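You operate a simulated robot arm through the tools that you are given. There is no shell and no other tool. Be economical: measure what you need, move in short steps, check, and stop when the job is done.

Carry out the task below with a simulated two-armed robot. There is one attempt and no reset: what you move stays moved.

TASK
Tune the radio to 56 AM and play it at about half volume.

The check looks at the end state, three seconds after you hand in, the way a careful person would. Anything else that was tipped, shoved, dropped, spilled or broken makes it a failure.

THE ROBOT
Two 7-joint arms with two-finger parallel grippers on one trunk, on a base that drives. Base frame: it is fixed to the floor where the robot stands at the start and does not move with it; the origin is under the middle of the robot, x ahead of it, y to its left, z up. Readings come in cm, rad, newtons and seconds.
The left shoulder is at the start at [2, 13.8, 95], the right one opposite. With the tool pointing down near the work surface each hand reaches from about 10 to 38 cm from the robot's upright axis, wherever it stands, measured 20 degrees to its own side. Places, roughly: band switch [50, -10, 60]; left radio knob [30, 10, 60]; red radio button [40, 0, 60]; right radio knob [60, -10, 60]. Payload 1.57 kg a hand.
The tool frame of a hand sits at the grasp point between the pads (the TCP): z along the fingers, y along the line on which they close. The tips reach 3 cm beyond it. Largest opening 8 cm; finger width 1.7, thickness 1.2; the body of the gripper, 4 by 8.2 cm, starts 8 cm behind the TCP.
Orientation is that of the tool frame in the base frame, as a unit quaternion [w, x, y, z]. With the fingers straight down and closing along the base's y, the tool's x points along the base's -x, its y along +y and its z along -z.

THE INTERFACE
- The arms move only by the tool arm_command. It takes "left_rows", "right_rows" or both (then of equal length, played together; a hand with none holds still); each is a list of rows, each an object (a shift or turn left out is 0, a gripper value left out holds the last) with "slide": the shift along the base's x, y, z in units of 25 mm (1.0 is 25 mm), a list of three; "dr": the turn, a rotation vector about the base's x, y, z in units of 4 degrees (1.0 is 4 degrees), a list of three; "jaw": the opening, from 0 (shut) to 1 (fully open). In form: [{"slide": [tx, ty, tz], "dr": [wx, wy, wz], "jaw": jaw}, ...]. A call has 1 to 20 rows; each row shifts and turns the commanded pose from where the row before left it. A call with a number of a shift or a turn outside -1 to 1 is refused whole. Rows are played at 5 a second. More than 5 cm and 0.15 rad between two rows, or a gripper value outside its range, and nothing of the call is played. A pose out of reach is approached as far as the arm can. The call stops where the force on the tool passes 40 N (or 10 N more than at its start, if that is more) or the arm is blocked; 0.2 s more then pass. The fingers move at their own pace (about 4.5 cm/s each) and stop on an object; they squeeze with about 38 N. The grip force told is the motor's: it shows also when the fingers shut on nothing. Time passes only in rows, and 0.2 s behind the last, so rows that do not move let the fingers close. The reply holds the time, the measured pose of the TCP, the force on the tool along the base axes, the opening and the grip force, in the units named above and with some noise, with the torque about the TCP (base axes, N m) and any sound that the robot's microphone picked up, and new pictures: "views" is both (left out), scene, wrist or none (wrist: the cameras of the hands that moved).
- Cameras (640 x 400 px; columns grow to the right, rows downward): "scene" is now at [18.54, -0.87, 85.77]; the picture's right is [-0.15, -0.99, 0.00], its down [-0.44, 0.07, -0.90] and it looks along [0.89, -0.13, -0.44] (base axes); focal length 214 px, centre (320, 200). "left" rides on the left gripper at [7.2, 0.7, -12.2] in its tool frame; the picture's right is [-0.09, 1.00, 0.00], its down [-0.84, -0.08, -0.54] and it looks along [-0.54, -0.05, 0.84] (tool axes); focal length 238 px, centre (320, 200). "right" rides on the right gripper at [7.2, -0.7, -12.2] in its tool frame; the picture's right is [0.09, 1.00, 0.00], its down [-0.84, 0.08, -0.54] and it looks along [-0.54, 0.05, 0.84] (tool axes); focal length 238 px, centre (320, 200). There is no depth. A picture from a camera that has moved, and an enlarged one, comes with that camera's place and axes in the base frame and with its lens. The place of the scene camera against the robot may be out by one fixed shift of up to 1.8 cm in any direction.
- lift_body(by): slides the trunk up (or, below 0, down) by that many cm; the arms and the scene camera ride with it, the base frame stays. It gives what a move gives, with no picture.
- steer(legs): drives the robot by 1 to 6 legs, each [ahead, left, turn to the left] in cm, cm and rad, along the robot's own axes; the way and the turn of a leg run together, so that a leg with both is an arc; at most 150 cm and 3.142 rad a leg. The arms and the cameras ride along, it lands a little off, and it stops where it bumps. It gives what a move gives, and a new picture of the scene camera.
- aim_head(pan, tilt): turns the head with the scene camera to pan (to the left, within 1.047 rad either way) and tilt (down, from -0.506 to 1.204), counted from straight ahead of the robot. It gives what a move gives, and a new picture of the scene camera.
- close_up(camera, box): a new picture of the part [left, top, right, bottom] of that camera's present view, enlarged. No time passes.
- close_job(): hands the job in; it is judged then, once.

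Work in short steps. Places have to be worked out from the pictures, the camera data and where the tool is seen: move nearer, look again, correct. Check each grasp and each placing, and mend what went wrong. You have 120 turns and 260 pictures in all, those below and enlarged ones among them. Open the grippers and draw the arms clear of the work before you hand the job in, unless the task says otherwise; then end with one line.

The tools are called after "Call:" as name(argument=value, ...) on one line, values as JSON. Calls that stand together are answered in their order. arm_command: Moves the arms, as the interface text tells. Its arguments: {"type":"object","properties":{"left_rows":{"type":"array","items":{"type":"object","properties":{"slide":{"type":"array","items":{"type":"number"}},"dr":{"type":"array","items":{"type":"number"}},"jaw":{"type":"number"}}}},"right_rows":{"type":"array","items":{"type":"object","properties":{"slide":{"type":"array","items":{"type":"number"}},"dr":{"type":"array","items":{"type":"number"}},"jaw":{"type":"number"}}}},"views":{"type":"string","enum":["both","scene","wrist","none"]}},"required":[]} The other tools are called the same way: lift_body (by) slides the trunk up or down; steer (legs) drives the base; aim_head (pan, tilt) turns the head that bears the scene camera; close_up (camera, box) takes an enlarged picture of a part of a camera's view; close_job () hands the job in.

At the start:

```text
clock: 0.0
left_tool_pos: [31.05, 11.59, 83.82]
left_tcp_rot: [-0.136, -0.001, 0.991, 0.003]
left_wrist_force: [0.1, 0.1, -0.8]
left_moment: [-0.03, -0.02, 0.02]
left_grip_width: 8.0
left_grip_force: 0.0
right_tool_pos: [32.38, -16.21, 83.16]
right_tcp_rot: [-0.112, 0.002, 0.994, -0.003]
right_wrist_force: [-0.4, -0.3, -0.5]
right_moment: [0.0, -0.01, -0.02]
right_grip_width: 8.0
right_grip_force: 0.0
trunk travel left (down, up): [-32.5, 91.5]
robot x, y, heading: [0.02, 0.09, -0.001]
head pan, tilt: [-0.148, 0.461]
```

scene: 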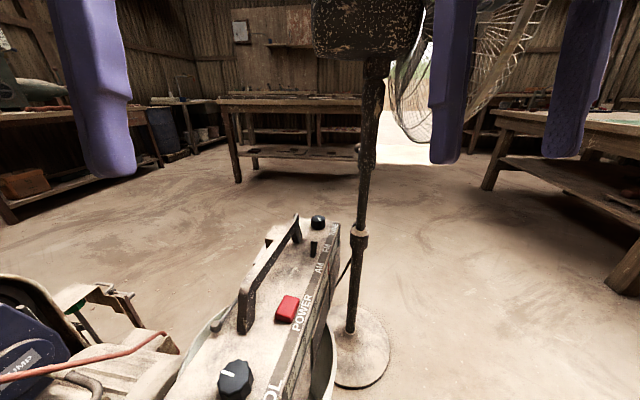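
right: 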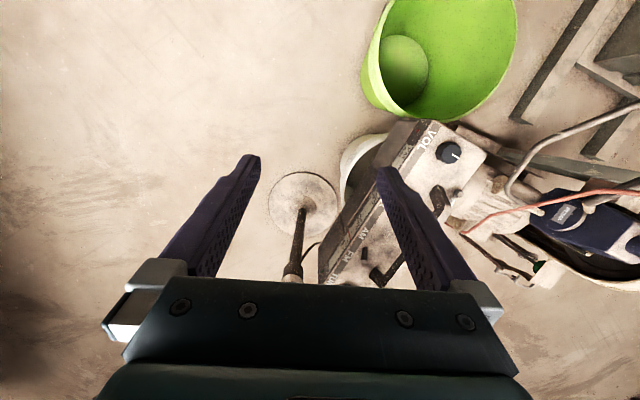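
left: 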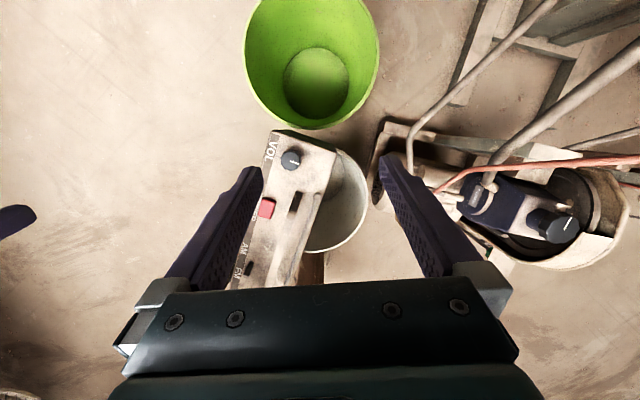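

The radio stands ahead with controls on its top; I'll take close looks first.

Call:
close_up(camera="scene", box=[200, 200, 400, 400])

Call:
close_up(camera="left", box=[200, 110, 360, 290])

Call:
aim_head(pan=-0.148, tilt=0.95)

```text
2.00 times, centred on (300, 300) of scene
camera zoom: at [18.54, -0.87, 85.77], right [-0.15, -0.99, 0.0], down [-0.44, 0.07, -0.9], along [0.89, -0.13, -0.44], focal length 429 px, centre (360, 0)
```

zoom: 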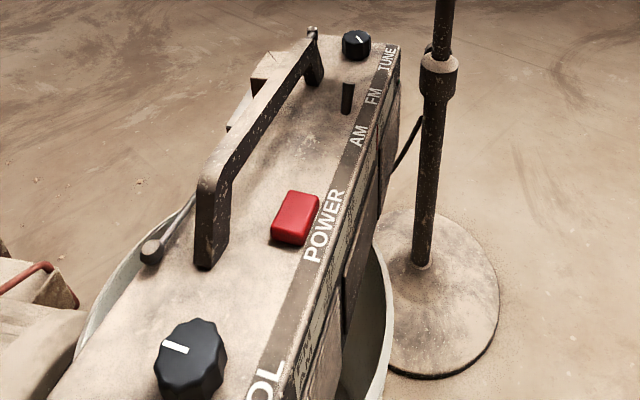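

```text
2.22 times, centred on (280, 200) of left
camera zoom: at [27.48, 12.09, 97.59], right [0.09, 1.0, -0.02], down [0.95, -0.08, 0.3], along [0.29, -0.04, -0.95], focal length 530 px, centre (409, 200)
```

zoom: 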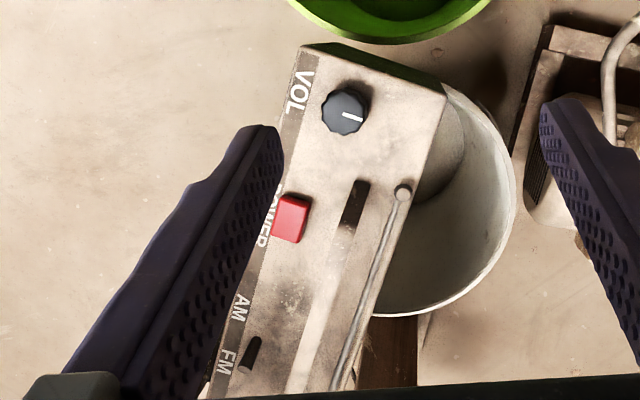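

```text
clock: 0.9
left_tool_pos: [31.05, 11.46, 83.83]
left_tcp_rot: [-0.136, -0.001, 0.991, 0.003]
left_wrist_force: [-0.6, -0.3, 0.2]
left_moment: [-0.01, 0.02, 0.01]
left_grip_width: 7.98
left_grip_force: 0.1
right_tool_pos: [32.32, -16.34, 83.16]
right_tcp_rot: [-0.112, 0.002, 0.994, -0.005]
right_wrist_force: [-0.7, 0.5, -0.2]
right_moment: [-0.01, 0.0, 0.03]
right_grip_width: 8.0
right_grip_force: 0.0
trunk travel left (down, up): [-32.5, 91.5]
robot x, y, heading: [0.18, 0.04, -0.0]
head pan, tilt: [-0.148, 0.949]
camera scene: at [16.66, -0.59, 81.68], right [-0.15, -0.99, 0.0], down [-0.8, 0.12, -0.58], along [0.58, -0.09, -0.81], focal length 214 px, centre (320, 200)
```

scene: 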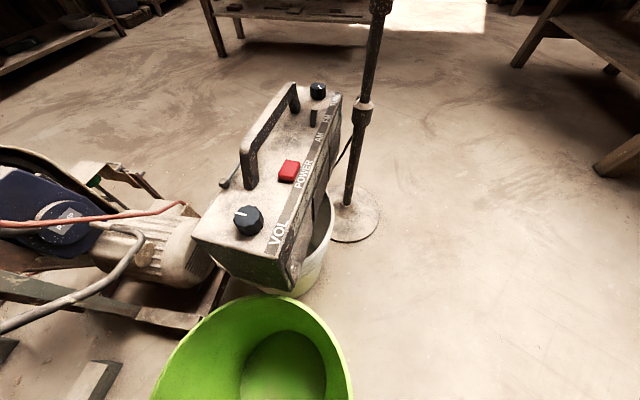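

I'll look down at the robot's near surroundings to plan a drive toward the radio's front side.

Call:
aim_head(pan=0.3, tilt=1.2)

Call:
aim_head(pan=-0.8, tilt=0.9)

Call:
aim_head(pan=-0.3, tilt=0.0)

```text
clock: 1.8
left_tool_pos: [31.08, 11.41, 83.87]
left_tcp_rot: [-0.136, -0.001, 0.991, 0.003]
left_wrist_force: [-0.4, -0.5, 0.8]
left_moment: [-0.03, 0.01, 0.03]
left_grip_width: 7.97
left_grip_force: 0.0
right_tool_pos: [32.42, -16.28, 83.27]
right_tcp_rot: [-0.112, 0.002, 0.994, -0.005]
right_wrist_force: [-0.1, 0.2, -0.3]
right_moment: [0.0, 0.0, 0.02]
right_grip_width: 7.98
right_grip_force: 0.0
trunk travel left (down, up): [-32.5, 91.5]
robot x, y, heading: [0.27, 0.06, 0.001]
head pan, tilt: [0.3, 1.201]
camera scene: at [14.81, 2.14, 80.06], right [0.29, -0.96, 0.0], down [-0.89, -0.27, -0.36], along [0.35, 0.11, -0.93], focal length 214 px, centre (320, 200)
```

scene: 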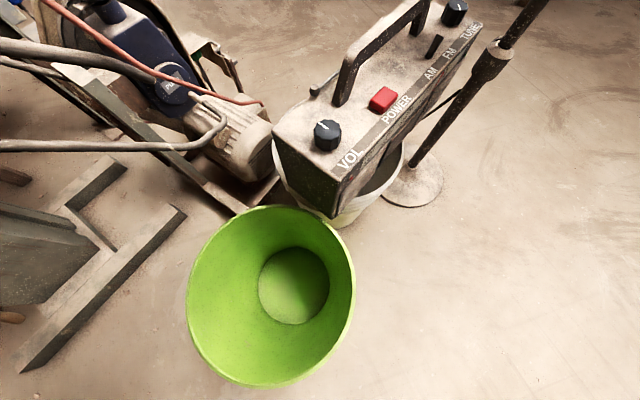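

```text
clock: 3.2
left_tool_pos: [31.07, 11.6, 83.8]
left_tcp_rot: [-0.137, 0.0, 0.991, 0.003]
left_wrist_force: [0.6, -0.6, -0.2]
left_moment: [-0.03, 0.0, -0.01]
left_grip_width: 8.02
left_grip_force: 0.0
right_tool_pos: [32.38, -16.14, 83.19]
right_tcp_rot: [-0.112, 0.002, 0.994, -0.004]
right_wrist_force: [-0.7, 0.1, 0.7]
right_moment: [0.01, 0.04, -0.03]
right_grip_width: 8.01
right_grip_force: 0.0
trunk travel left (down, up): [-32.5, 91.5]
robot x, y, heading: [-0.26, 0.01, -0.002]
head pan, tilt: [-0.799, 0.901]
camera scene: at [14.73, -4.92, 82.03], right [-0.72, -0.7, 0.0], down [-0.55, 0.56, -0.62], along [0.43, -0.44, -0.78], focal length 214 px, centre (320, 200)
```

scene: 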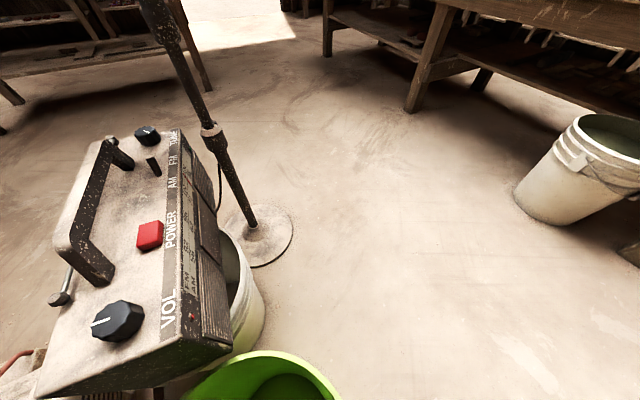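

```text
clock: 4.4
left_tool_pos: [31.03, 11.56, 83.76]
left_tcp_rot: [-0.137, -0.001, 0.991, 0.003]
left_wrist_force: [-0.4, 0.1, 0.3]
left_moment: [0.01, 0.0, 0.01]
left_grip_width: 7.99
left_grip_force: 0.1
right_tool_pos: [32.34, -16.17, 83.28]
right_tcp_rot: [-0.112, 0.001, 0.994, -0.004]
right_wrist_force: [0.3, 0.7, -0.3]
right_moment: [0.01, 0.02, 0.04]
right_grip_width: 8.01
right_grip_force: 0.0
trunk travel left (down, up): [-32.5, 91.5]
robot x, y, heading: [0.01, -0.28, -0.004]
head pan, tilt: [-0.3, 0.0]
camera scene: at [18.06, -2.18, 90.03], right [-0.3, -0.96, 0.0], down [0.0, 0.0, -1.0], along [0.96, -0.3, 0.0], focal length 214 px, centre (320, 200)
```

scene: 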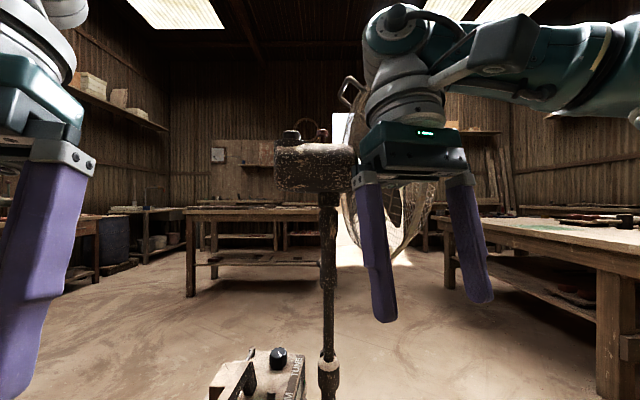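

The radio's front carries a dial. I'll look at it enlarged from a rightward pan.

Call:
aim_head(pan=-0.5, tilt=0.9)

Call:
close_up(camera="scene", box=[160, 80, 360, 280])

```text
clock: 5.6
left_tool_pos: [31.1, 11.58, 83.83]
left_tcp_rot: [-0.137, -0.002, 0.991, 0.003]
left_wrist_force: [0.5, -0.6, -1.5]
left_moment: [0.02, 0.02, 0.01]
left_grip_width: 8.01
left_grip_force: 0.0
right_tool_pos: [32.38, -16.23, 83.24]
right_tcp_rot: [-0.113, 0.003, 0.994, -0.004]
right_wrist_force: [-0.4, 0.7, -0.9]
right_moment: [0.04, 0.02, 0.03]
right_grip_width: 8.0
right_grip_force: 0.0
trunk travel left (down, up): [-32.5, 91.5]
robot x, y, heading: [-0.02, 0.34, -0.002]
head pan, tilt: [-0.499, 0.901]
camera scene: at [16.1, -3.12, 82.04], right [-0.48, -0.88, 0.0], down [-0.69, 0.37, -0.62], along [0.55, -0.3, -0.78], focal length 214 px, centre (320, 200)
```

scene: 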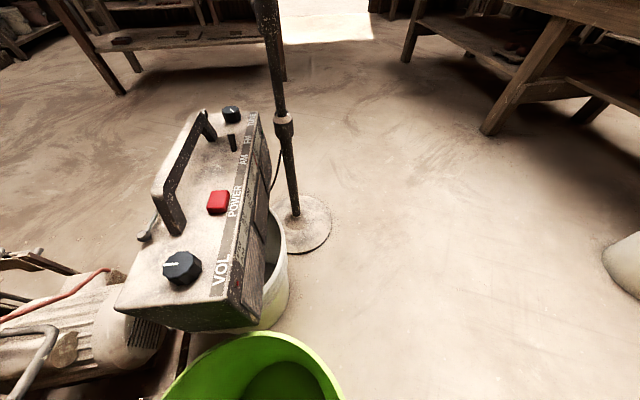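

```text
2.00 times, centred on (260, 180) of scene
camera zoom: at [16.1, -3.12, 82.04], right [-0.48, -0.88, 0.0], down [-0.69, 0.37, -0.62], along [0.55, -0.3, -0.78], focal length 429 px, centre (440, 240)
```

zoom: 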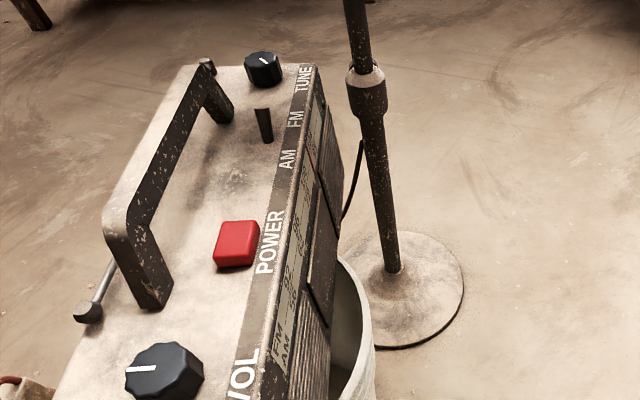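

The dial scale is on the upper front. I'll pull the right hand back before driving, so it stays clear of the fan, then shift to the right.

Call:
arm_command(right_rows=[{"slide": [-1, -0.5, 0.3], "jaw": 0}, {"slide": [-1, -0.5, 0.3]}, {"slide": [-1, -0.5, 0.3]}, {"slide": [-1, -0.5, 0.3]}, {"slide": [-1, -0.5, 0]}, {"slide": [-1, -0.5, 0]}], views="none")

Call:
steer(legs=[[0, -24, 0]])

```text
clock: 6.4
left_tool_pos: [31.06, 11.56, 83.79]
left_tcp_rot: [-0.137, -0.001, 0.991, 0.003]
left_wrist_force: [-0.5, 0.7, -0.6]
left_moment: [0.0, -0.02, 0.01]
left_grip_width: 8.0
left_grip_force: 0.0
right_tool_pos: [22.33, -21.89, 81.21]
right_tcp_rot: [-0.217, 0.017, 0.973, -0.076]
right_wrist_force: [0.3, 0.2, 0.6]
right_moment: [-0.03, 0.02, -0.03]
right_grip_width: 0.47
right_grip_force: 0.0
trunk travel left (down, up): [-32.5, 91.5]
robot x, y, heading: [0.25, -0.15, -0.002]
head pan, tilt: [-0.499, 0.901]
stopped in row 4 (right hand): the arm was blocked; the commanded pose is now the measured one
```

```text
clock: 8.2
left_tool_pos: [30.94, -12.13, 83.84]
left_tcp_rot: [-0.137, 0.001, 0.991, 0.004]
left_wrist_force: [-0.3, -0.8, 0.2]
left_moment: [0.0, -0.01, 0.01]
left_grip_width: 7.98
left_grip_force: 0.1
right_tool_pos: [22.13, -45.58, 81.22]
right_tcp_rot: [-0.218, 0.017, 0.973, -0.076]
right_wrist_force: [0.6, -1.0, 0.1]
right_moment: [0.0, 0.03, 0.01]
right_grip_width: 0.0
right_grip_force: 21.7
trunk travel left (down, up): [-32.5, 91.5]
robot x, y, heading: [-0.18, -23.7, -0.008]
head pan, tilt: [-0.499, 0.901]
camera scene: at [16.01, -26.85, 82.04], right [-0.48, -0.88, 0.0], down [-0.69, 0.38, -0.62], along [0.54, -0.3, -0.78], focal length 214 px, centre (320, 200)
```

scene: 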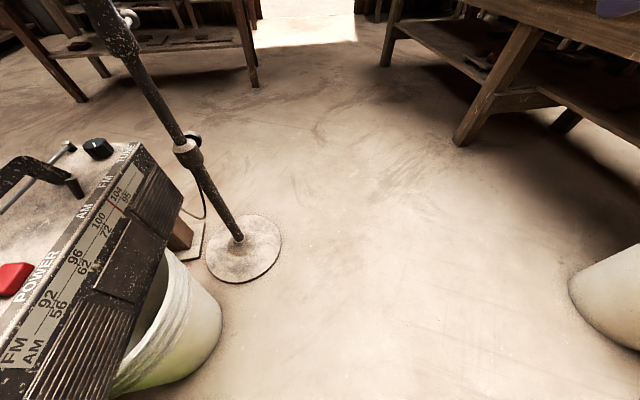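

Now the dial can be read from here. I'll pan toward it and enlarge.

Call:
aim_head(pan=0.4, tilt=0.7)

Call:
close_up(camera="scene", box=[160, 100, 420, 300])

```text
clock: 9.4
left_tool_pos: [31.03, -12.18, 83.62]
left_tcp_rot: [-0.137, 0.0, 0.991, 0.004]
left_wrist_force: [-0.6, -0.1, -0.1]
left_moment: [0.0, 0.0, 0.02]
left_grip_width: 8.0
left_grip_force: 0.2
right_tool_pos: [22.11, -45.61, 81.26]
right_tcp_rot: [-0.218, 0.018, 0.973, -0.075]
right_wrist_force: [0.0, 0.1, 0.2]
right_moment: [0.0, 0.04, 0.01]
right_grip_width: 0.0
right_grip_force: 21.2
trunk travel left (down, up): [-32.5, 91.5]
robot x, y, heading: [-0.35, -23.48, -0.005]
head pan, tilt: [0.4, 0.7]
camera scene: at [17.25, -19.92, 83.65], right [0.38, -0.92, 0.0], down [-0.6, -0.25, -0.76], along [0.71, 0.29, -0.64], focal length 214 px, centre (320, 200)
```

scene: 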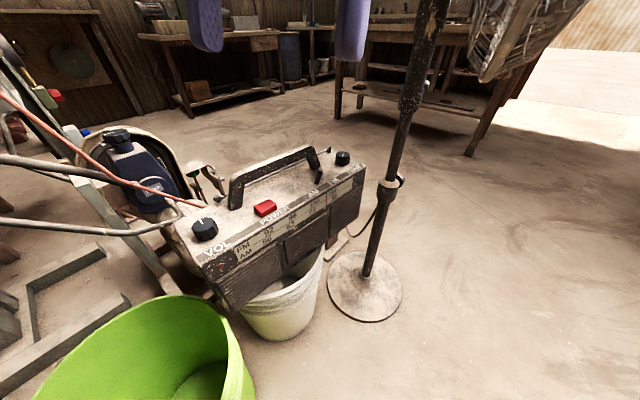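

```text
2.00 times, centred on (290, 200) of scene
camera zoom: at [17.25, -19.92, 83.65], right [0.38, -0.92, 0.0], down [-0.6, -0.25, -0.76], along [0.71, 0.29, -0.64], focal length 429 px, centre (380, 200)
```

zoom: 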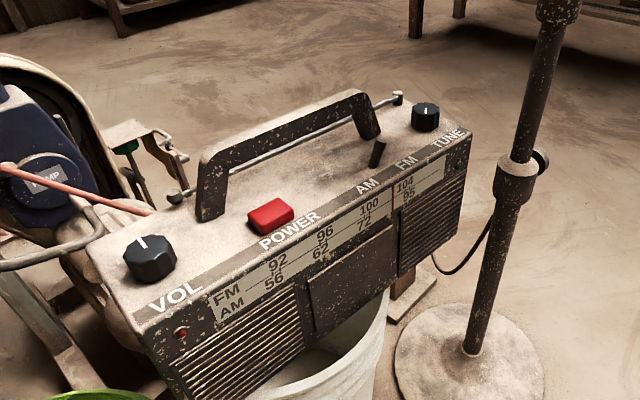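

Before driving nearer I need to know where the fan cage is; I'll look toward it.

Call:
aim_head(pan=-0.1, tilt=0.1)

```text
clock: 10.4
left_tool_pos: [31.01, -12.23, 83.87]
left_tcp_rot: [-0.137, 0.001, 0.99, 0.004]
left_wrist_force: [-1.2, 1.0, 0.6]
left_moment: [0.0, 0.04, 0.0]
left_grip_width: 8.02
left_grip_force: 0.0
right_tool_pos: [22.25, -45.54, 81.15]
right_tcp_rot: [-0.217, 0.017, 0.973, -0.075]
right_wrist_force: [1.1, -0.3, -0.3]
right_moment: [-0.01, -0.04, 0.01]
right_grip_width: 0.0
right_grip_force: 21.7
trunk travel left (down, up): [-32.5, 91.5]
robot x, y, heading: [-0.52, -23.52, -0.003]
head pan, tilt: [-0.099, 0.099]
camera scene: at [18.56, -24.13, 89.12], right [-0.1, -0.99, 0.0], down [-0.1, 0.01, -0.99], along [0.99, -0.1, -0.1], focal length 214 px, centre (320, 200)
```

scene: 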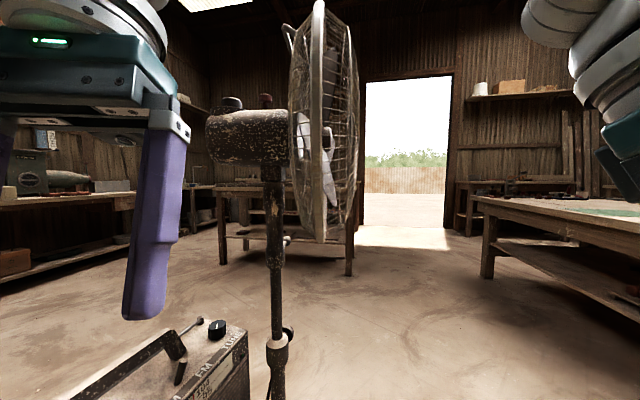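

The fan cage stands edge-on, spanning roughly x 38–87 near y −30, z 76–126, so the right arm must stay low and back. I'll lower and pull in the right hand.

Call:
arm_command(right_rows=[{"slide": [0, 0, -1]}, {"slide": [0, 0, -1]}, {"slide": [0, 0, -1]}, {"slide": [0, 0, -1]}, {"slide": [0, 0, -1]}, {"slide": [0, 0, -1]}, {"slide": [0, 0, -1]}, {"slide": [-1, 0, -1]}, {"slide": [-1, 0, 0]}, {"slide": [-1, 0, 0]}], views="scene")

```text
clock: 12.6
left_tool_pos: [31.01, -12.28, 83.69]
left_tcp_rot: [-0.137, 0.001, 0.991, 0.004]
left_wrist_force: [-0.3, -0.7, 0.5]
left_moment: [-0.01, 0.01, 0.0]
left_grip_width: 7.98
left_grip_force: 0.0
right_tool_pos: [14.49, -45.75, 61.38]
right_tcp_rot: [-0.218, 0.018, 0.973, -0.075]
right_wrist_force: [-0.2, -0.2, -0.1]
right_moment: [-0.02, 0.0, -0.01]
right_grip_width: 0.0
right_grip_force: 21.0
trunk travel left (down, up): [-32.5, 91.5]
robot x, y, heading: [0.46, -23.38, -0.006]
head pan, tilt: [-0.099, 0.099]
camera scene: at [18.49, -24.14, 89.12], right [-0.1, -0.99, 0.0], down [-0.1, 0.01, -0.99], along [0.99, -0.1, -0.1], focal length 214 px, centre (320, 200)
```

scene: 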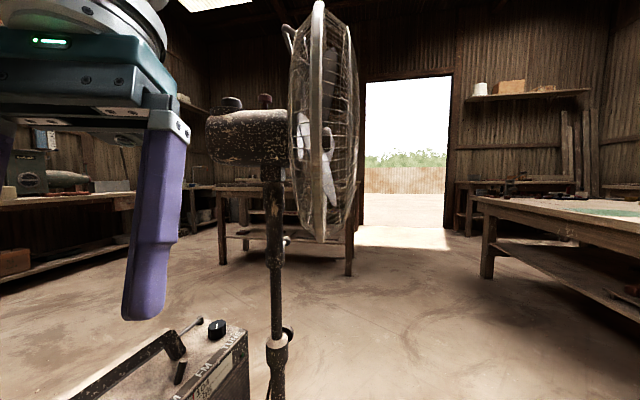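

Right hand is low and back now. I'll drive left/ahead so that the left hand can reach the power button and VOL.

Call:
aim_head(pan=0.2, tilt=0.9)

Call:
steer(legs=[[0, 14, 0], [9, 0, 0]])

```text
clock: 13.7
left_tool_pos: [30.92, -12.19, 83.75]
left_tcp_rot: [-0.137, 0.002, 0.99, 0.004]
left_wrist_force: [-1.5, -0.3, 0.2]
left_moment: [-0.03, -0.03, 0.0]
left_grip_width: 7.99
left_grip_force: 0.0
right_tool_pos: [14.5, -45.68, 61.42]
right_tcp_rot: [-0.217, 0.018, 0.973, -0.076]
right_wrist_force: [0.5, -0.8, 0.3]
right_moment: [0.0, -0.03, -0.01]
right_grip_width: 0.0
right_grip_force: 21.7
trunk travel left (down, up): [-32.5, 91.5]
robot x, y, heading: [-0.26, -23.56, -0.006]
head pan, tilt: [0.201, 0.901]
camera scene: at [16.81, -21.71, 82.04], right [0.19, -0.98, 0.0], down [-0.77, -0.15, -0.62], along [0.61, 0.12, -0.78], focal length 214 px, centre (320, 200)
```

scene: 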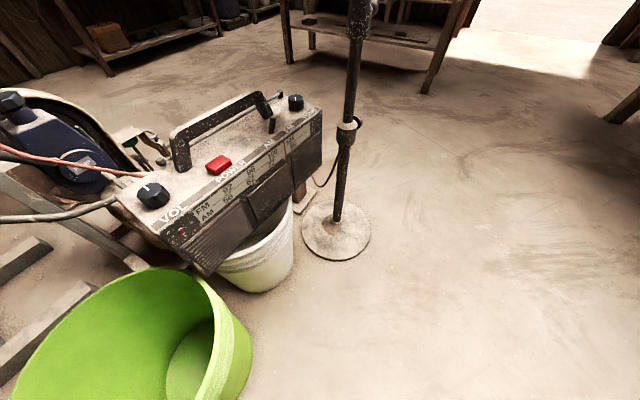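

```text
clock: 15.8
left_tool_pos: [39.91, 1.85, 83.78]
left_tcp_rot: [-0.137, 0.001, 0.991, 0.003]
left_wrist_force: [-0.8, -0.1, 0.2]
left_moment: [0.0, 0.0, 0.02]
left_grip_width: 8.0
left_grip_force: 0.1
right_tool_pos: [23.6, -31.49, 61.4]
right_tcp_rot: [-0.217, 0.018, 0.973, -0.076]
right_wrist_force: [0.0, -0.3, -0.1]
right_moment: [-0.02, -0.01, 0.01]
right_grip_width: 0.0
right_grip_force: 21.0
trunk travel left (down, up): [-32.5, 91.5]
robot x, y, heading: [8.87, -9.17, -0.006]
head pan, tilt: [0.201, 0.901]
camera scene: at [25.79, -7.59, 82.04], right [0.19, -0.98, 0.0], down [-0.77, -0.15, -0.62], along [0.61, 0.12, -0.78], focal length 214 px, centre (320, 200)
```

scene: 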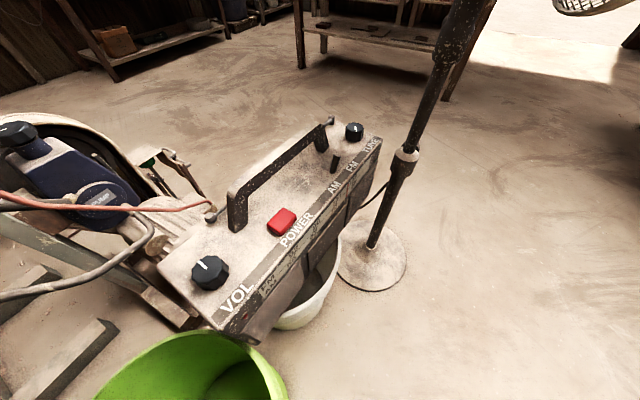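

Triangulation: power ≈(40.8,0.7,57), VOL ≈(32,6.5,58), lever ≈(53,−4.5,57), TUNE ≈(61.5,−7.2,58.5). The left hand is above the power button; I make it vertical, shut the jaw and look.

Call:
arm_command(left_rows=[{"dr": [0, -1, 0], "jaw": 0}, {"dr": [0, -1, 0]}, {"dr": [0, -1, 0]}, {"dr": [0, -1, 0]}, {"slide": [0, 0, -0.8]}, {"slide": [0, 0, -0.8]}, {"slide": [0, 0, -0.8]}], views="both")

Call:
close_up(camera="left", box=[200, 60, 440, 280])

```text
clock: 17.4
left_tool_pos: [40.01, 2.02, 77.92]
left_tcp_rot: [0.004, -0.001, 1.0, 0.004]
left_wrist_force: [0.4, 0.3, -0.1]
left_moment: [0.0, 0.03, -0.01]
left_grip_width: 0.01
left_grip_force: 21.3
right_tool_pos: [23.52, -31.67, 61.35]
right_tcp_rot: [-0.218, 0.018, 0.973, -0.075]
right_wrist_force: [-0.8, 0.1, -0.3]
right_moment: [0.01, -0.01, 0.01]
right_grip_width: 0.0
right_grip_force: 21.1
trunk travel left (down, up): [-32.5, 91.5]
robot x, y, heading: [8.88, -9.29, -0.005]
head pan, tilt: [0.201, 0.901]
camera scene: at [25.75, -7.59, 82.03], right [0.19, -0.98, 0.0], down [-0.77, -0.15, -0.62], along [0.61, 0.12, -0.78], focal length 214 px, centre (320, 200)
camera left: at [32.75, 2.58, 90.11], right [0.09, 1.0, 0.01], down [0.83, -0.08, 0.55], along [0.55, -0.04, -0.84], focal length 238 px, centre (320, 200)
```

scene: 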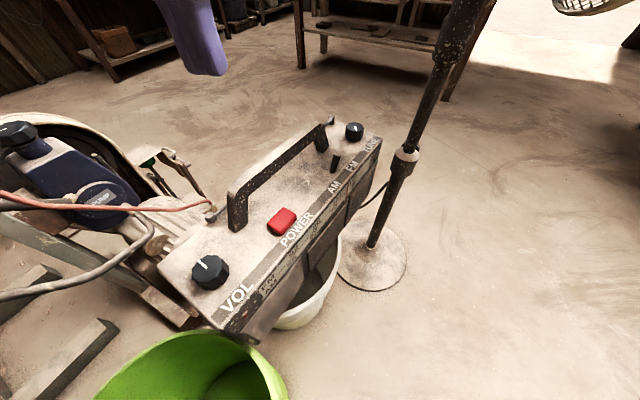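
left: 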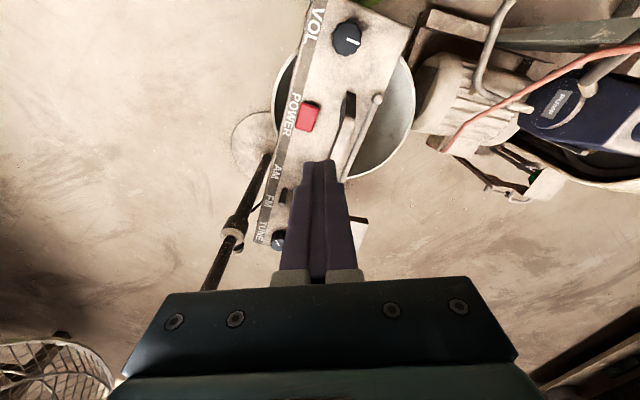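

```text
1.82 times, centred on (320, 170) of left
camera zoom: at [32.75, 2.58, 90.11], right [0.09, 1.0, 0.01], down [0.83, -0.08, 0.55], along [0.55, -0.04, -0.84], focal length 433 px, centre (320, 254)
```

zoom: 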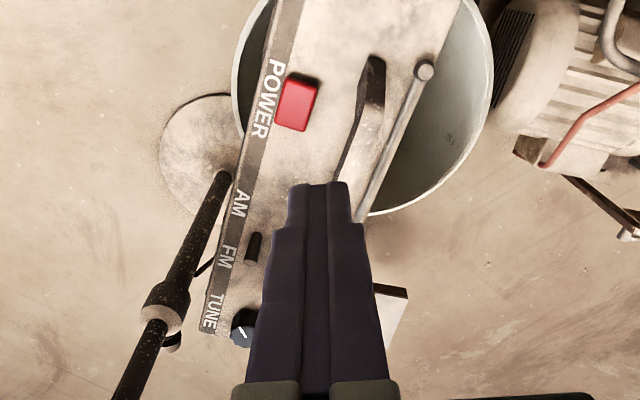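

Left-camera rays confirm the power button at about (40.8, 0.6). I go down over it to just above, then press gently.

Call:
arm_command(left_rows=[{"slide": [0.3, -0.56, -0.8]}, {"slide": [0, 0, -1]}, {"slide": [0, 0, -1]}, {"slide": [0, 0, -1]}, {"slide": [0, 0, -1]}, {"slide": [0, 0, -1]}, {"slide": [0, 0, -0.4]}], views="both")

```text
clock: 18.9
left_tool_pos: [41.02, 0.45, 62.27]
left_tcp_rot: [0.002, 0.0, 1.0, 0.003]
left_wrist_force: [-0.2, -0.2, -0.3]
left_moment: [0.0, 0.02, 0.0]
left_grip_width: 0.0
left_grip_force: 21.0
right_tool_pos: [23.39, -31.58, 61.48]
right_tcp_rot: [-0.218, 0.018, 0.973, -0.076]
right_wrist_force: [0.0, 0.4, 0.2]
right_moment: [-0.03, 0.0, 0.0]
right_grip_width: 0.0
right_grip_force: 21.4
trunk travel left (down, up): [-32.5, 91.5]
robot x, y, heading: [8.88, -9.5, -0.007]
head pan, tilt: [0.201, 0.901]
camera scene: at [25.76, -7.59, 82.03], right [0.19, -0.98, 0.0], down [-0.77, -0.15, -0.62], along [0.61, 0.12, -0.78], focal length 214 px, centre (320, 200)
camera left: at [33.73, 1.03, 74.52], right [0.09, 1.0, 0.01], down [0.83, -0.08, 0.55], along [0.54, -0.04, -0.84], focal length 238 px, centre (320, 200)
```

scene: 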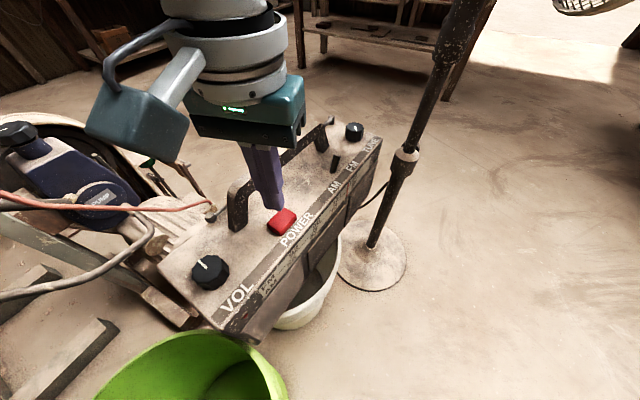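
left: 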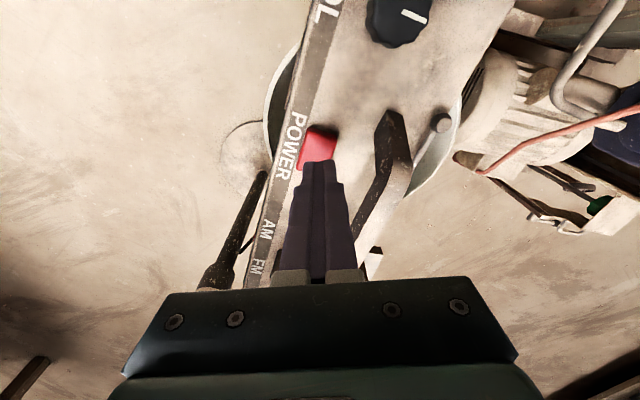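

Tips hover right over the button. Pressing in 2 mm steps.

Call:
arm_command(left_rows=[{"slide": [-0.1, 0, -0.2]}, {"slide": [0, 0, -0.2]}, {"slide": [0, 0, -0.2]}, {"slide": [0, 0, -0.1]}], views="scene")

Call:
close_up(camera="scene", box=[150, 150, 350, 350])

```text
clock: 19.9
left_tool_pos: [40.69, 0.56, 60.55]
left_tcp_rot: [0.002, 0.0, 1.0, 0.004]
left_wrist_force: [0.7, 0.0, 0.6]
left_moment: [0.0, 0.0, 0.01]
left_grip_width: 0.01
left_grip_force: 21.3
right_tool_pos: [23.55, -31.68, 61.42]
right_tcp_rot: [-0.218, 0.018, 0.973, -0.076]
right_wrist_force: [0.5, -0.2, 0.7]
right_moment: [0.01, 0.02, -0.01]
right_grip_width: 0.0
right_grip_force: 21.5
trunk travel left (down, up): [-32.5, 91.5]
robot x, y, heading: [8.94, -9.75, -0.005]
head pan, tilt: [0.201, 0.901]
camera scene: at [25.77, -7.59, 82.04], right [0.19, -0.98, 0.0], down [-0.77, -0.15, -0.62], along [0.61, 0.12, -0.78], focal length 214 px, centre (320, 200)
```

scene: 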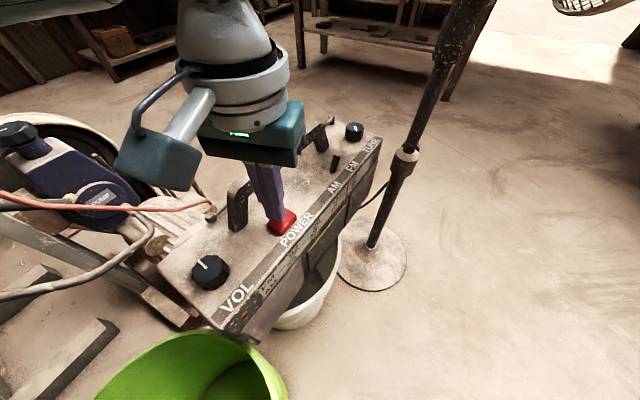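

```text
2.00 times, centred on (250, 250) of scene
camera zoom: at [25.77, -7.59, 82.04], right [0.19, -0.98, 0.0], down [-0.77, -0.15, -0.62], along [0.61, 0.12, -0.78], focal length 429 px, centre (460, 100)
```

zoom: 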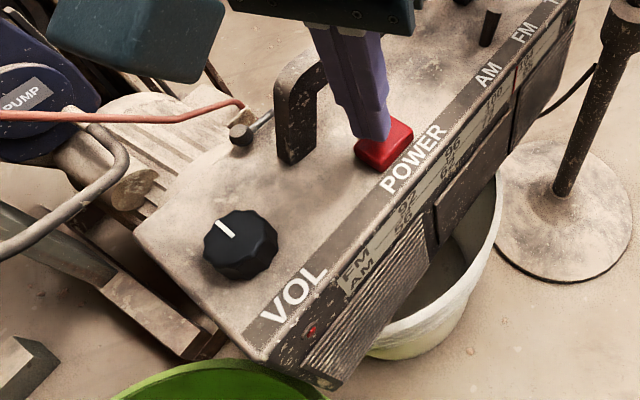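

Nothing touched yet; tips almost at the button top. I go on pressing down a little.

Call:
arm_command(left_rows=[{"slide": [0, 0, -0.12]}, {"slide": [0, 0, -0.12]}, {"slide": [0, 0, -0.12]}], views="none")

Call:
close_up(camera="scene", box=[150, 150, 350, 350])

```text
clock: 20.8
left_tool_pos: [40.69, 0.61, 59.65]
left_tcp_rot: [0.002, 0.0, 1.0, 0.004]
left_wrist_force: [0.3, -0.1, 0.0]
left_moment: [0.03, 0.05, 0.03]
left_grip_width: 0.0
left_grip_force: 21.5
right_tool_pos: [23.53, -31.66, 61.49]
right_tcp_rot: [-0.218, 0.018, 0.973, -0.075]
right_wrist_force: [0.4, -0.7, 0.1]
right_moment: [0.0, 0.03, 0.03]
right_grip_width: 0.02
right_grip_force: 21.2
trunk travel left (down, up): [-32.5, 91.5]
robot x, y, heading: [9.02, -9.43, -0.005]
head pan, tilt: [0.201, 0.901]
```

```text
2.00 times, centred on (250, 250) of scene
camera zoom: at [25.76, -7.59, 82.03], right [0.19, -0.98, 0.0], down [-0.77, -0.15, -0.62], along [0.61, 0.12, -0.78], focal length 429 px, centre (460, 100)
```

zoom: 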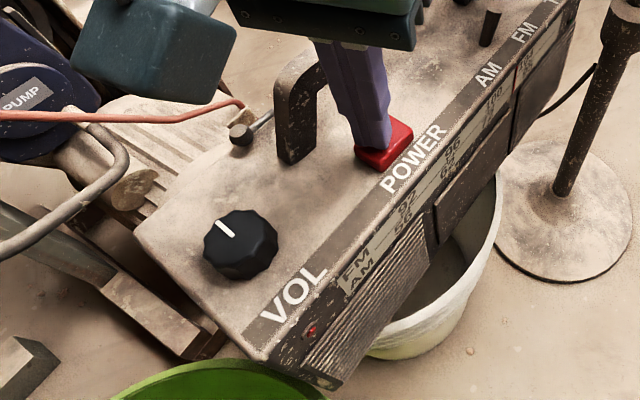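

Still no contact force; continue down in 2.5 mm steps.

Call:
arm_command(left_rows=[{"slide": [0, 0, -0.1]}, {"slide": [0, 0, -0.1]}, {"slide": [0, 0, -0.1]}, {"slide": [0, 0, 0]}], views="none")

Call:
close_up(camera="scene", box=[150, 150, 350, 350])

```text
clock: 21.8
left_tool_pos: [40.54, 0.55, 58.91]
left_tcp_rot: [0.003, 0.0, 1.0, 0.005]
left_wrist_force: [-0.2, -0.5, 2.9]
left_moment: [0.05, -0.01, 0.0]
left_grip_width: 0.0
left_grip_force: 21.1
right_tool_pos: [23.51, -31.55, 61.3]
right_tcp_rot: [-0.218, 0.017, 0.973, -0.075]
right_wrist_force: [-0.2, 0.6, -0.3]
right_moment: [0.01, 0.01, -0.05]
right_grip_width: 0.01
right_grip_force: 21.5
trunk travel left (down, up): [-32.5, 91.5]
robot x, y, heading: [9.19, -9.47, -0.005]
head pan, tilt: [0.201, 0.901]
heard: click
```

```text
2.00 times, centred on (250, 250) of scene
camera zoom: at [25.79, -7.56, 82.04], right [0.19, -0.98, 0.0], down [-0.77, -0.15, -0.62], along [0.61, 0.12, -0.78], focal length 429 px, centre (460, 100)
```

zoom: 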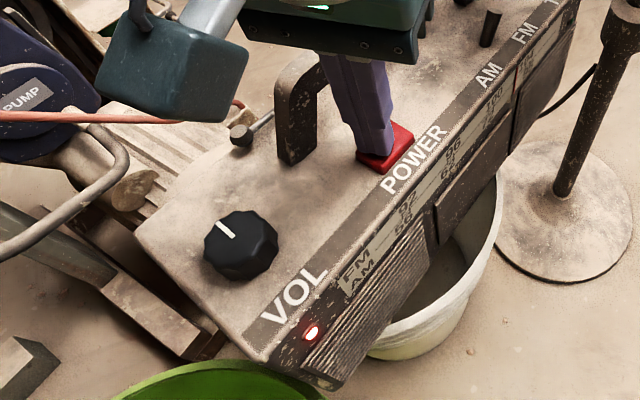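

Click and the LED is lit: power is on. Lift away and listen.

Call:
arm_command(left_rows=[{"slide": [0, 0, 1]}, {"slide": [0, 0, 1]}, {"slide": [0, 0, 1]}, {"slide": [0, 0, 1]}, {"slide": [0, 0, 1], "jaw": 1}, {}], views="none")

Call:
close_up(camera="scene", box=[150, 100, 400, 350])

Call:
close_up(camera="left", box=[220, 0, 440, 260])

```text
clock: 23.1
left_tool_pos: [40.32, 0.46, 71.33]
left_tcp_rot: [0.001, 0.0, 1.0, 0.003]
left_wrist_force: [0.3, 0.0, -0.4]
left_moment: [0.0, 0.02, 0.0]
left_grip_width: 4.97
left_grip_force: 0.1
right_tool_pos: [23.55, -31.67, 61.45]
right_tcp_rot: [-0.218, 0.018, 0.973, -0.075]
right_wrist_force: [0.7, -0.3, 0.9]
right_moment: [-0.02, 0.01, 0.01]
right_grip_width: 0.0
right_grip_force: 21.8
trunk travel left (down, up): [-32.5, 91.5]
robot x, y, heading: [8.69, -9.6, -0.005]
head pan, tilt: [0.201, 0.901]
```

```text
1.60 times, centred on (275, 225) of scene
camera zoom: at [25.74, -7.6, 82.03], right [0.19, -0.98, 0.0], down [-0.77, -0.15, -0.62], along [0.61, 0.12, -0.78], focal length 343 px, centre (392, 160)
```

zoom: 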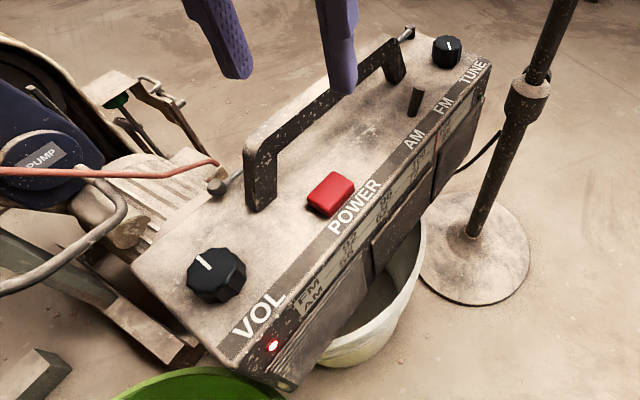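

```text
1.54 times, centred on (330, 130) of left
camera zoom: at [33.21, 0.95, 83.62], right [0.09, 1.0, 0.01], down [0.83, -0.08, 0.54], along [0.54, -0.04, -0.84], focal length 367 px, centre (305, 308)
```

zoom: 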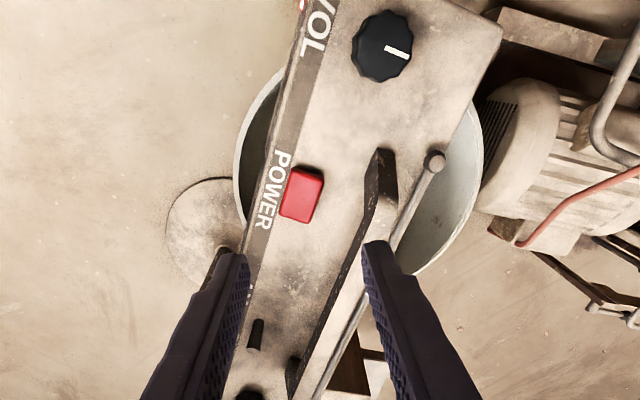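

Radio on. Now try how far the left arm reaches toward TUNE with the fingers tilted forward, which also keeps the wrist away from the fan motor housing.

Call:
arm_command(left_rows=[{"slide": [0.4, -0.4, 0.3], "dr": [0, -1, 0]}, {"slide": [0.5, -0.4, 0.3], "dr": [0, -1, 0]}, {"slide": [0.5, -0.4, 0.3], "dr": [0, -1, 0]}, {"slide": [0.5, -0.4, 0.2], "dr": [0, -1, 0]}, {"slide": [0.5, -0.4, 0], "dr": [0, -1, 0]}, {"slide": [0.5, -0.4, 0], "dr": [0, -1, 0]}, {"slide": [0.5, -0.2, 0], "dr": [0, -1, 0]}, {"slide": [0.5, 0, 0], "dr": [0, -1, 0]}, {"slide": [0.5, 0, 0]}, {"slide": [0.5, 0, 0]}], views="both")

```text
clock: 25.4
left_tool_pos: [52.88, -5.98, 74.15]
left_tcp_rot: [0.278, -0.001, 0.96, 0.004]
left_wrist_force: [-0.4, 0.2, 0.3]
left_moment: [0.0, 0.03, 0.01]
left_grip_width: 8.0
left_grip_force: 0.1
right_tool_pos: [23.67, -31.6, 61.44]
right_tcp_rot: [-0.218, 0.019, 0.973, -0.075]
right_wrist_force: [1.1, 0.0, 0.5]
right_moment: [0.0, 0.0, 0.05]
right_grip_width: 0.0
right_grip_force: 21.3
trunk travel left (down, up): [-32.5, 91.5]
robot x, y, heading: [9.06, -9.23, -0.004]
head pan, tilt: [0.201, 0.901]
camera scene: at [25.78, -7.59, 82.04], right [0.19, -0.98, 0.0], down [-0.77, -0.15, -0.62], along [0.61, 0.12, -0.78], focal length 214 px, centre (320, 200)
camera left: at [40.29, -5.4, 80.74], right [0.07, 1.0, 0.06], down [0.42, -0.08, 0.9], along [0.91, -0.04, -0.42], focal length 238 px, centre (320, 200)
```

scene: 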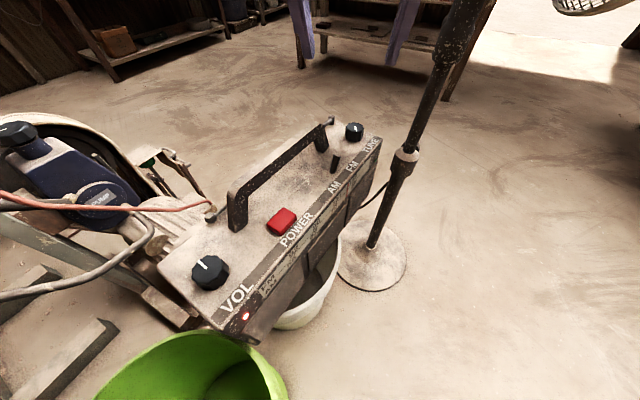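
left: 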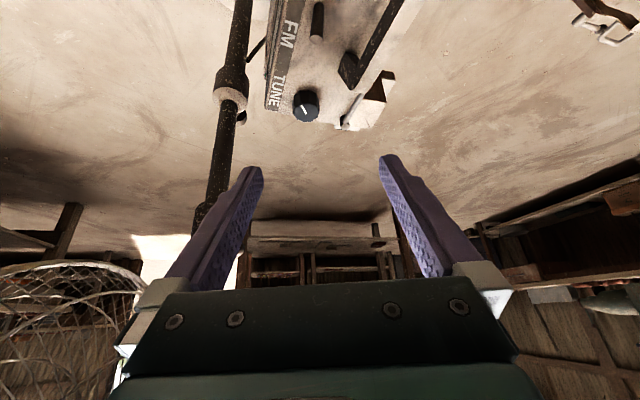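

Good reach. A closer look at TUNE and the lever.

Call:
close_up(camera="left", box=[250, 0, 410, 140])

Call:
close_up(camera="scene", box=[300, 100, 400, 200])

```text
2.86 times, centred on (330, 70) of left
camera zoom: at [40.29, -5.4, 80.74], right [0.07, 1.0, 0.06], down [0.42, -0.08, 0.9], along [0.91, -0.04, -0.42], focal length 681 px, centre (291, 571)
```

zoom: 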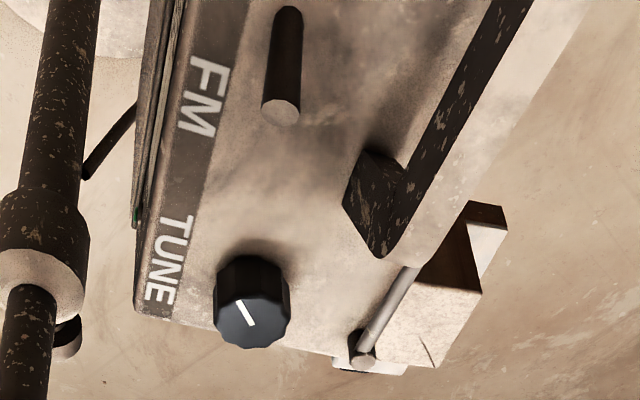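

```text
4.00 times, centred on (350, 150) of scene
camera zoom: at [25.78, -7.59, 82.04], right [0.19, -0.98, 0.0], down [-0.77, -0.15, -0.62], along [0.61, 0.12, -0.78], focal length 858 px, centre (200, 400)
```

zoom: 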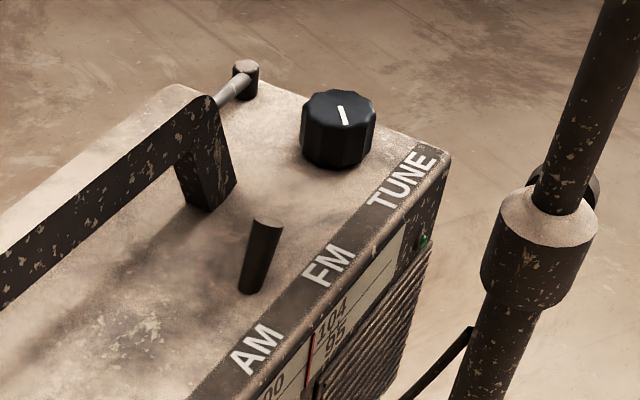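

Call:
close_up(camera="left", box=[285, 80, 335, 130])

Call:
close_up(camera="scene", box=[335, 110, 375, 150])

Call:
close_up(camera="scene", box=[180, 240, 240, 300])

Call:
close_up(camera="scene", box=[230, 150, 390, 320])

```text
8.00 times, centred on (310, 105) of left
camera zoom: at [40.29, -5.4, 80.74], right [0.07, 1.0, 0.06], down [0.42, -0.08, 0.9], along [0.91, -0.04, -0.42], focal length 1907 px, centre (400, 960)
```

zoom: 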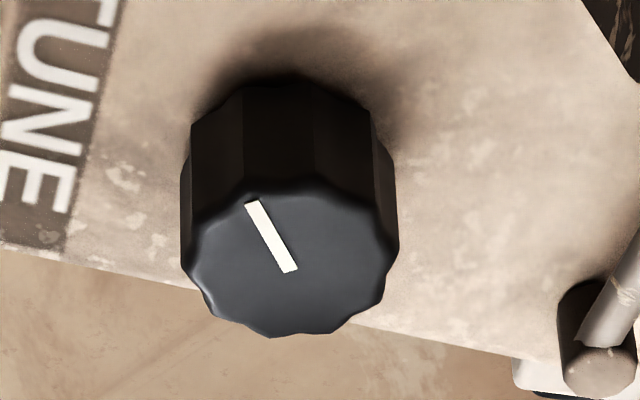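

```text
10.00 times, centred on (355, 130) of scene
camera zoom: at [25.78, -7.59, 82.04], right [0.19, -0.98, 0.0], down [-0.77, -0.15, -0.62], along [0.61, 0.12, -0.78], focal length 2145 px, centre (-30, 900)
```

zoom: 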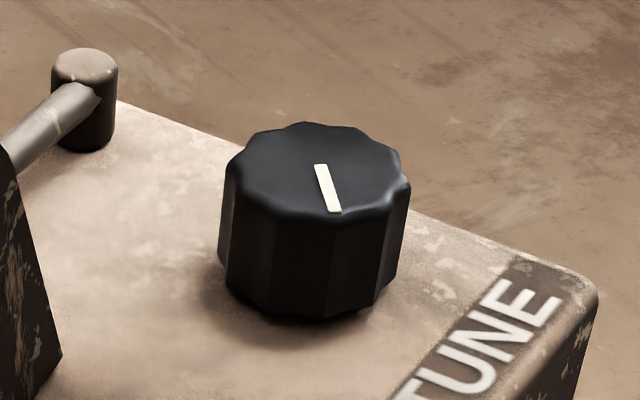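

```text
6.67 times, centred on (210, 270) of scene
camera zoom: at [25.78, -7.59, 82.04], right [0.19, -0.98, 0.0], down [-0.77, -0.15, -0.62], along [0.61, 0.12, -0.78], focal length 1430 px, centre (1053, -267)
```

zoom: 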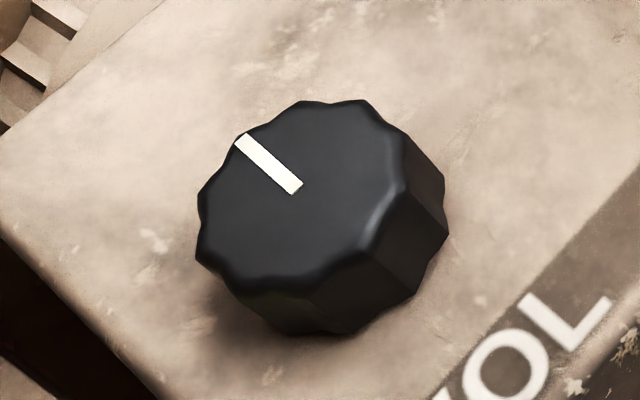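

```text
2.35 times, centred on (310, 235) of scene
camera zoom: at [25.78, -7.59, 82.04], right [0.19, -0.98, 0.0], down [-0.77, -0.15, -0.62], along [0.61, 0.12, -0.78], focal length 505 px, centre (344, 118)
```

zoom: 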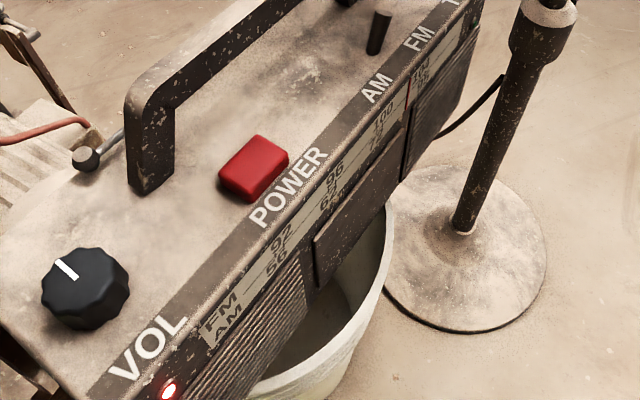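

The lever leans toward FM (needs AM), TUNE's mark points to about 7:30. I close the jaw, ease the hand back and drive 5 cm nearer.

Call:
arm_command(left_rows=[{"slide": [-1, 0, 0], "dr": [0, 1, 0], "jaw": 0}, {"slide": [-1, 0, 0], "dr": [0, 1, 0]}, {"dr": [0, 1, 0]}, {"dr": [0, 1, 0]}, {"dr": [0, 1, 0]}], views="none")

Call:
steer(legs=[[5, 0, 0]])

```text
clock: 26.6
left_tool_pos: [47.72, -6.05, 74.3]
left_tcp_rot: [0.107, -0.001, 0.994, 0.003]
left_wrist_force: [0.5, 0.1, -1.2]
left_moment: [0.01, 0.01, -0.01]
left_grip_width: 0.02
left_grip_force: 14.4
right_tool_pos: [23.5, -31.67, 61.47]
right_tcp_rot: [-0.218, 0.019, 0.973, -0.075]
right_wrist_force: [1.2, -0.2, -0.1]
right_moment: [0.01, -0.02, -0.03]
right_grip_width: 0.0
right_grip_force: 20.9
trunk travel left (down, up): [-32.5, 91.5]
robot x, y, heading: [8.73, -9.43, -0.008]
head pan, tilt: [0.201, 0.901]
```

```text
clock: 27.5
left_tool_pos: [52.77, -6.11, 74.13]
left_tcp_rot: [0.107, -0.001, 0.994, 0.003]
left_wrist_force: [0.2, -0.2, -1.0]
left_moment: [0.01, 0.01, -0.01]
left_grip_width: 0.0
left_grip_force: 21.1
right_tool_pos: [28.49, -31.63, 61.42]
right_tcp_rot: [-0.218, 0.017, 0.973, -0.076]
right_wrist_force: [0.4, 0.3, 0.1]
right_moment: [0.0, 0.01, 0.0]
right_grip_width: 0.01
right_grip_force: 21.3
trunk travel left (down, up): [-32.5, 91.5]
robot x, y, heading: [13.67, -9.42, -0.002]
head pan, tilt: [0.201, 0.901]
camera scene: at [30.79, -7.61, 82.04], right [0.2, -0.98, 0.0], down [-0.77, -0.15, -0.62], along [0.61, 0.12, -0.78], focal length 214 px, centre (320, 200)
```

scene: 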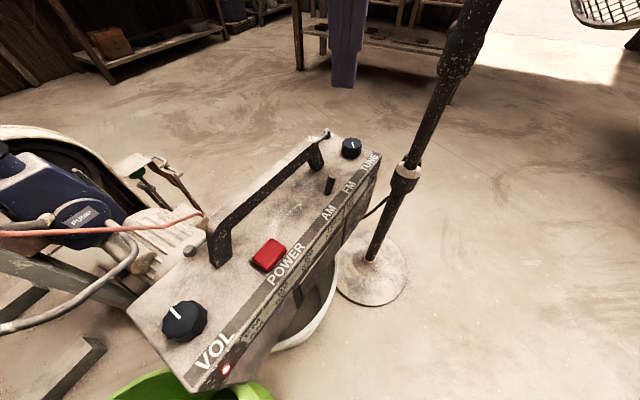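

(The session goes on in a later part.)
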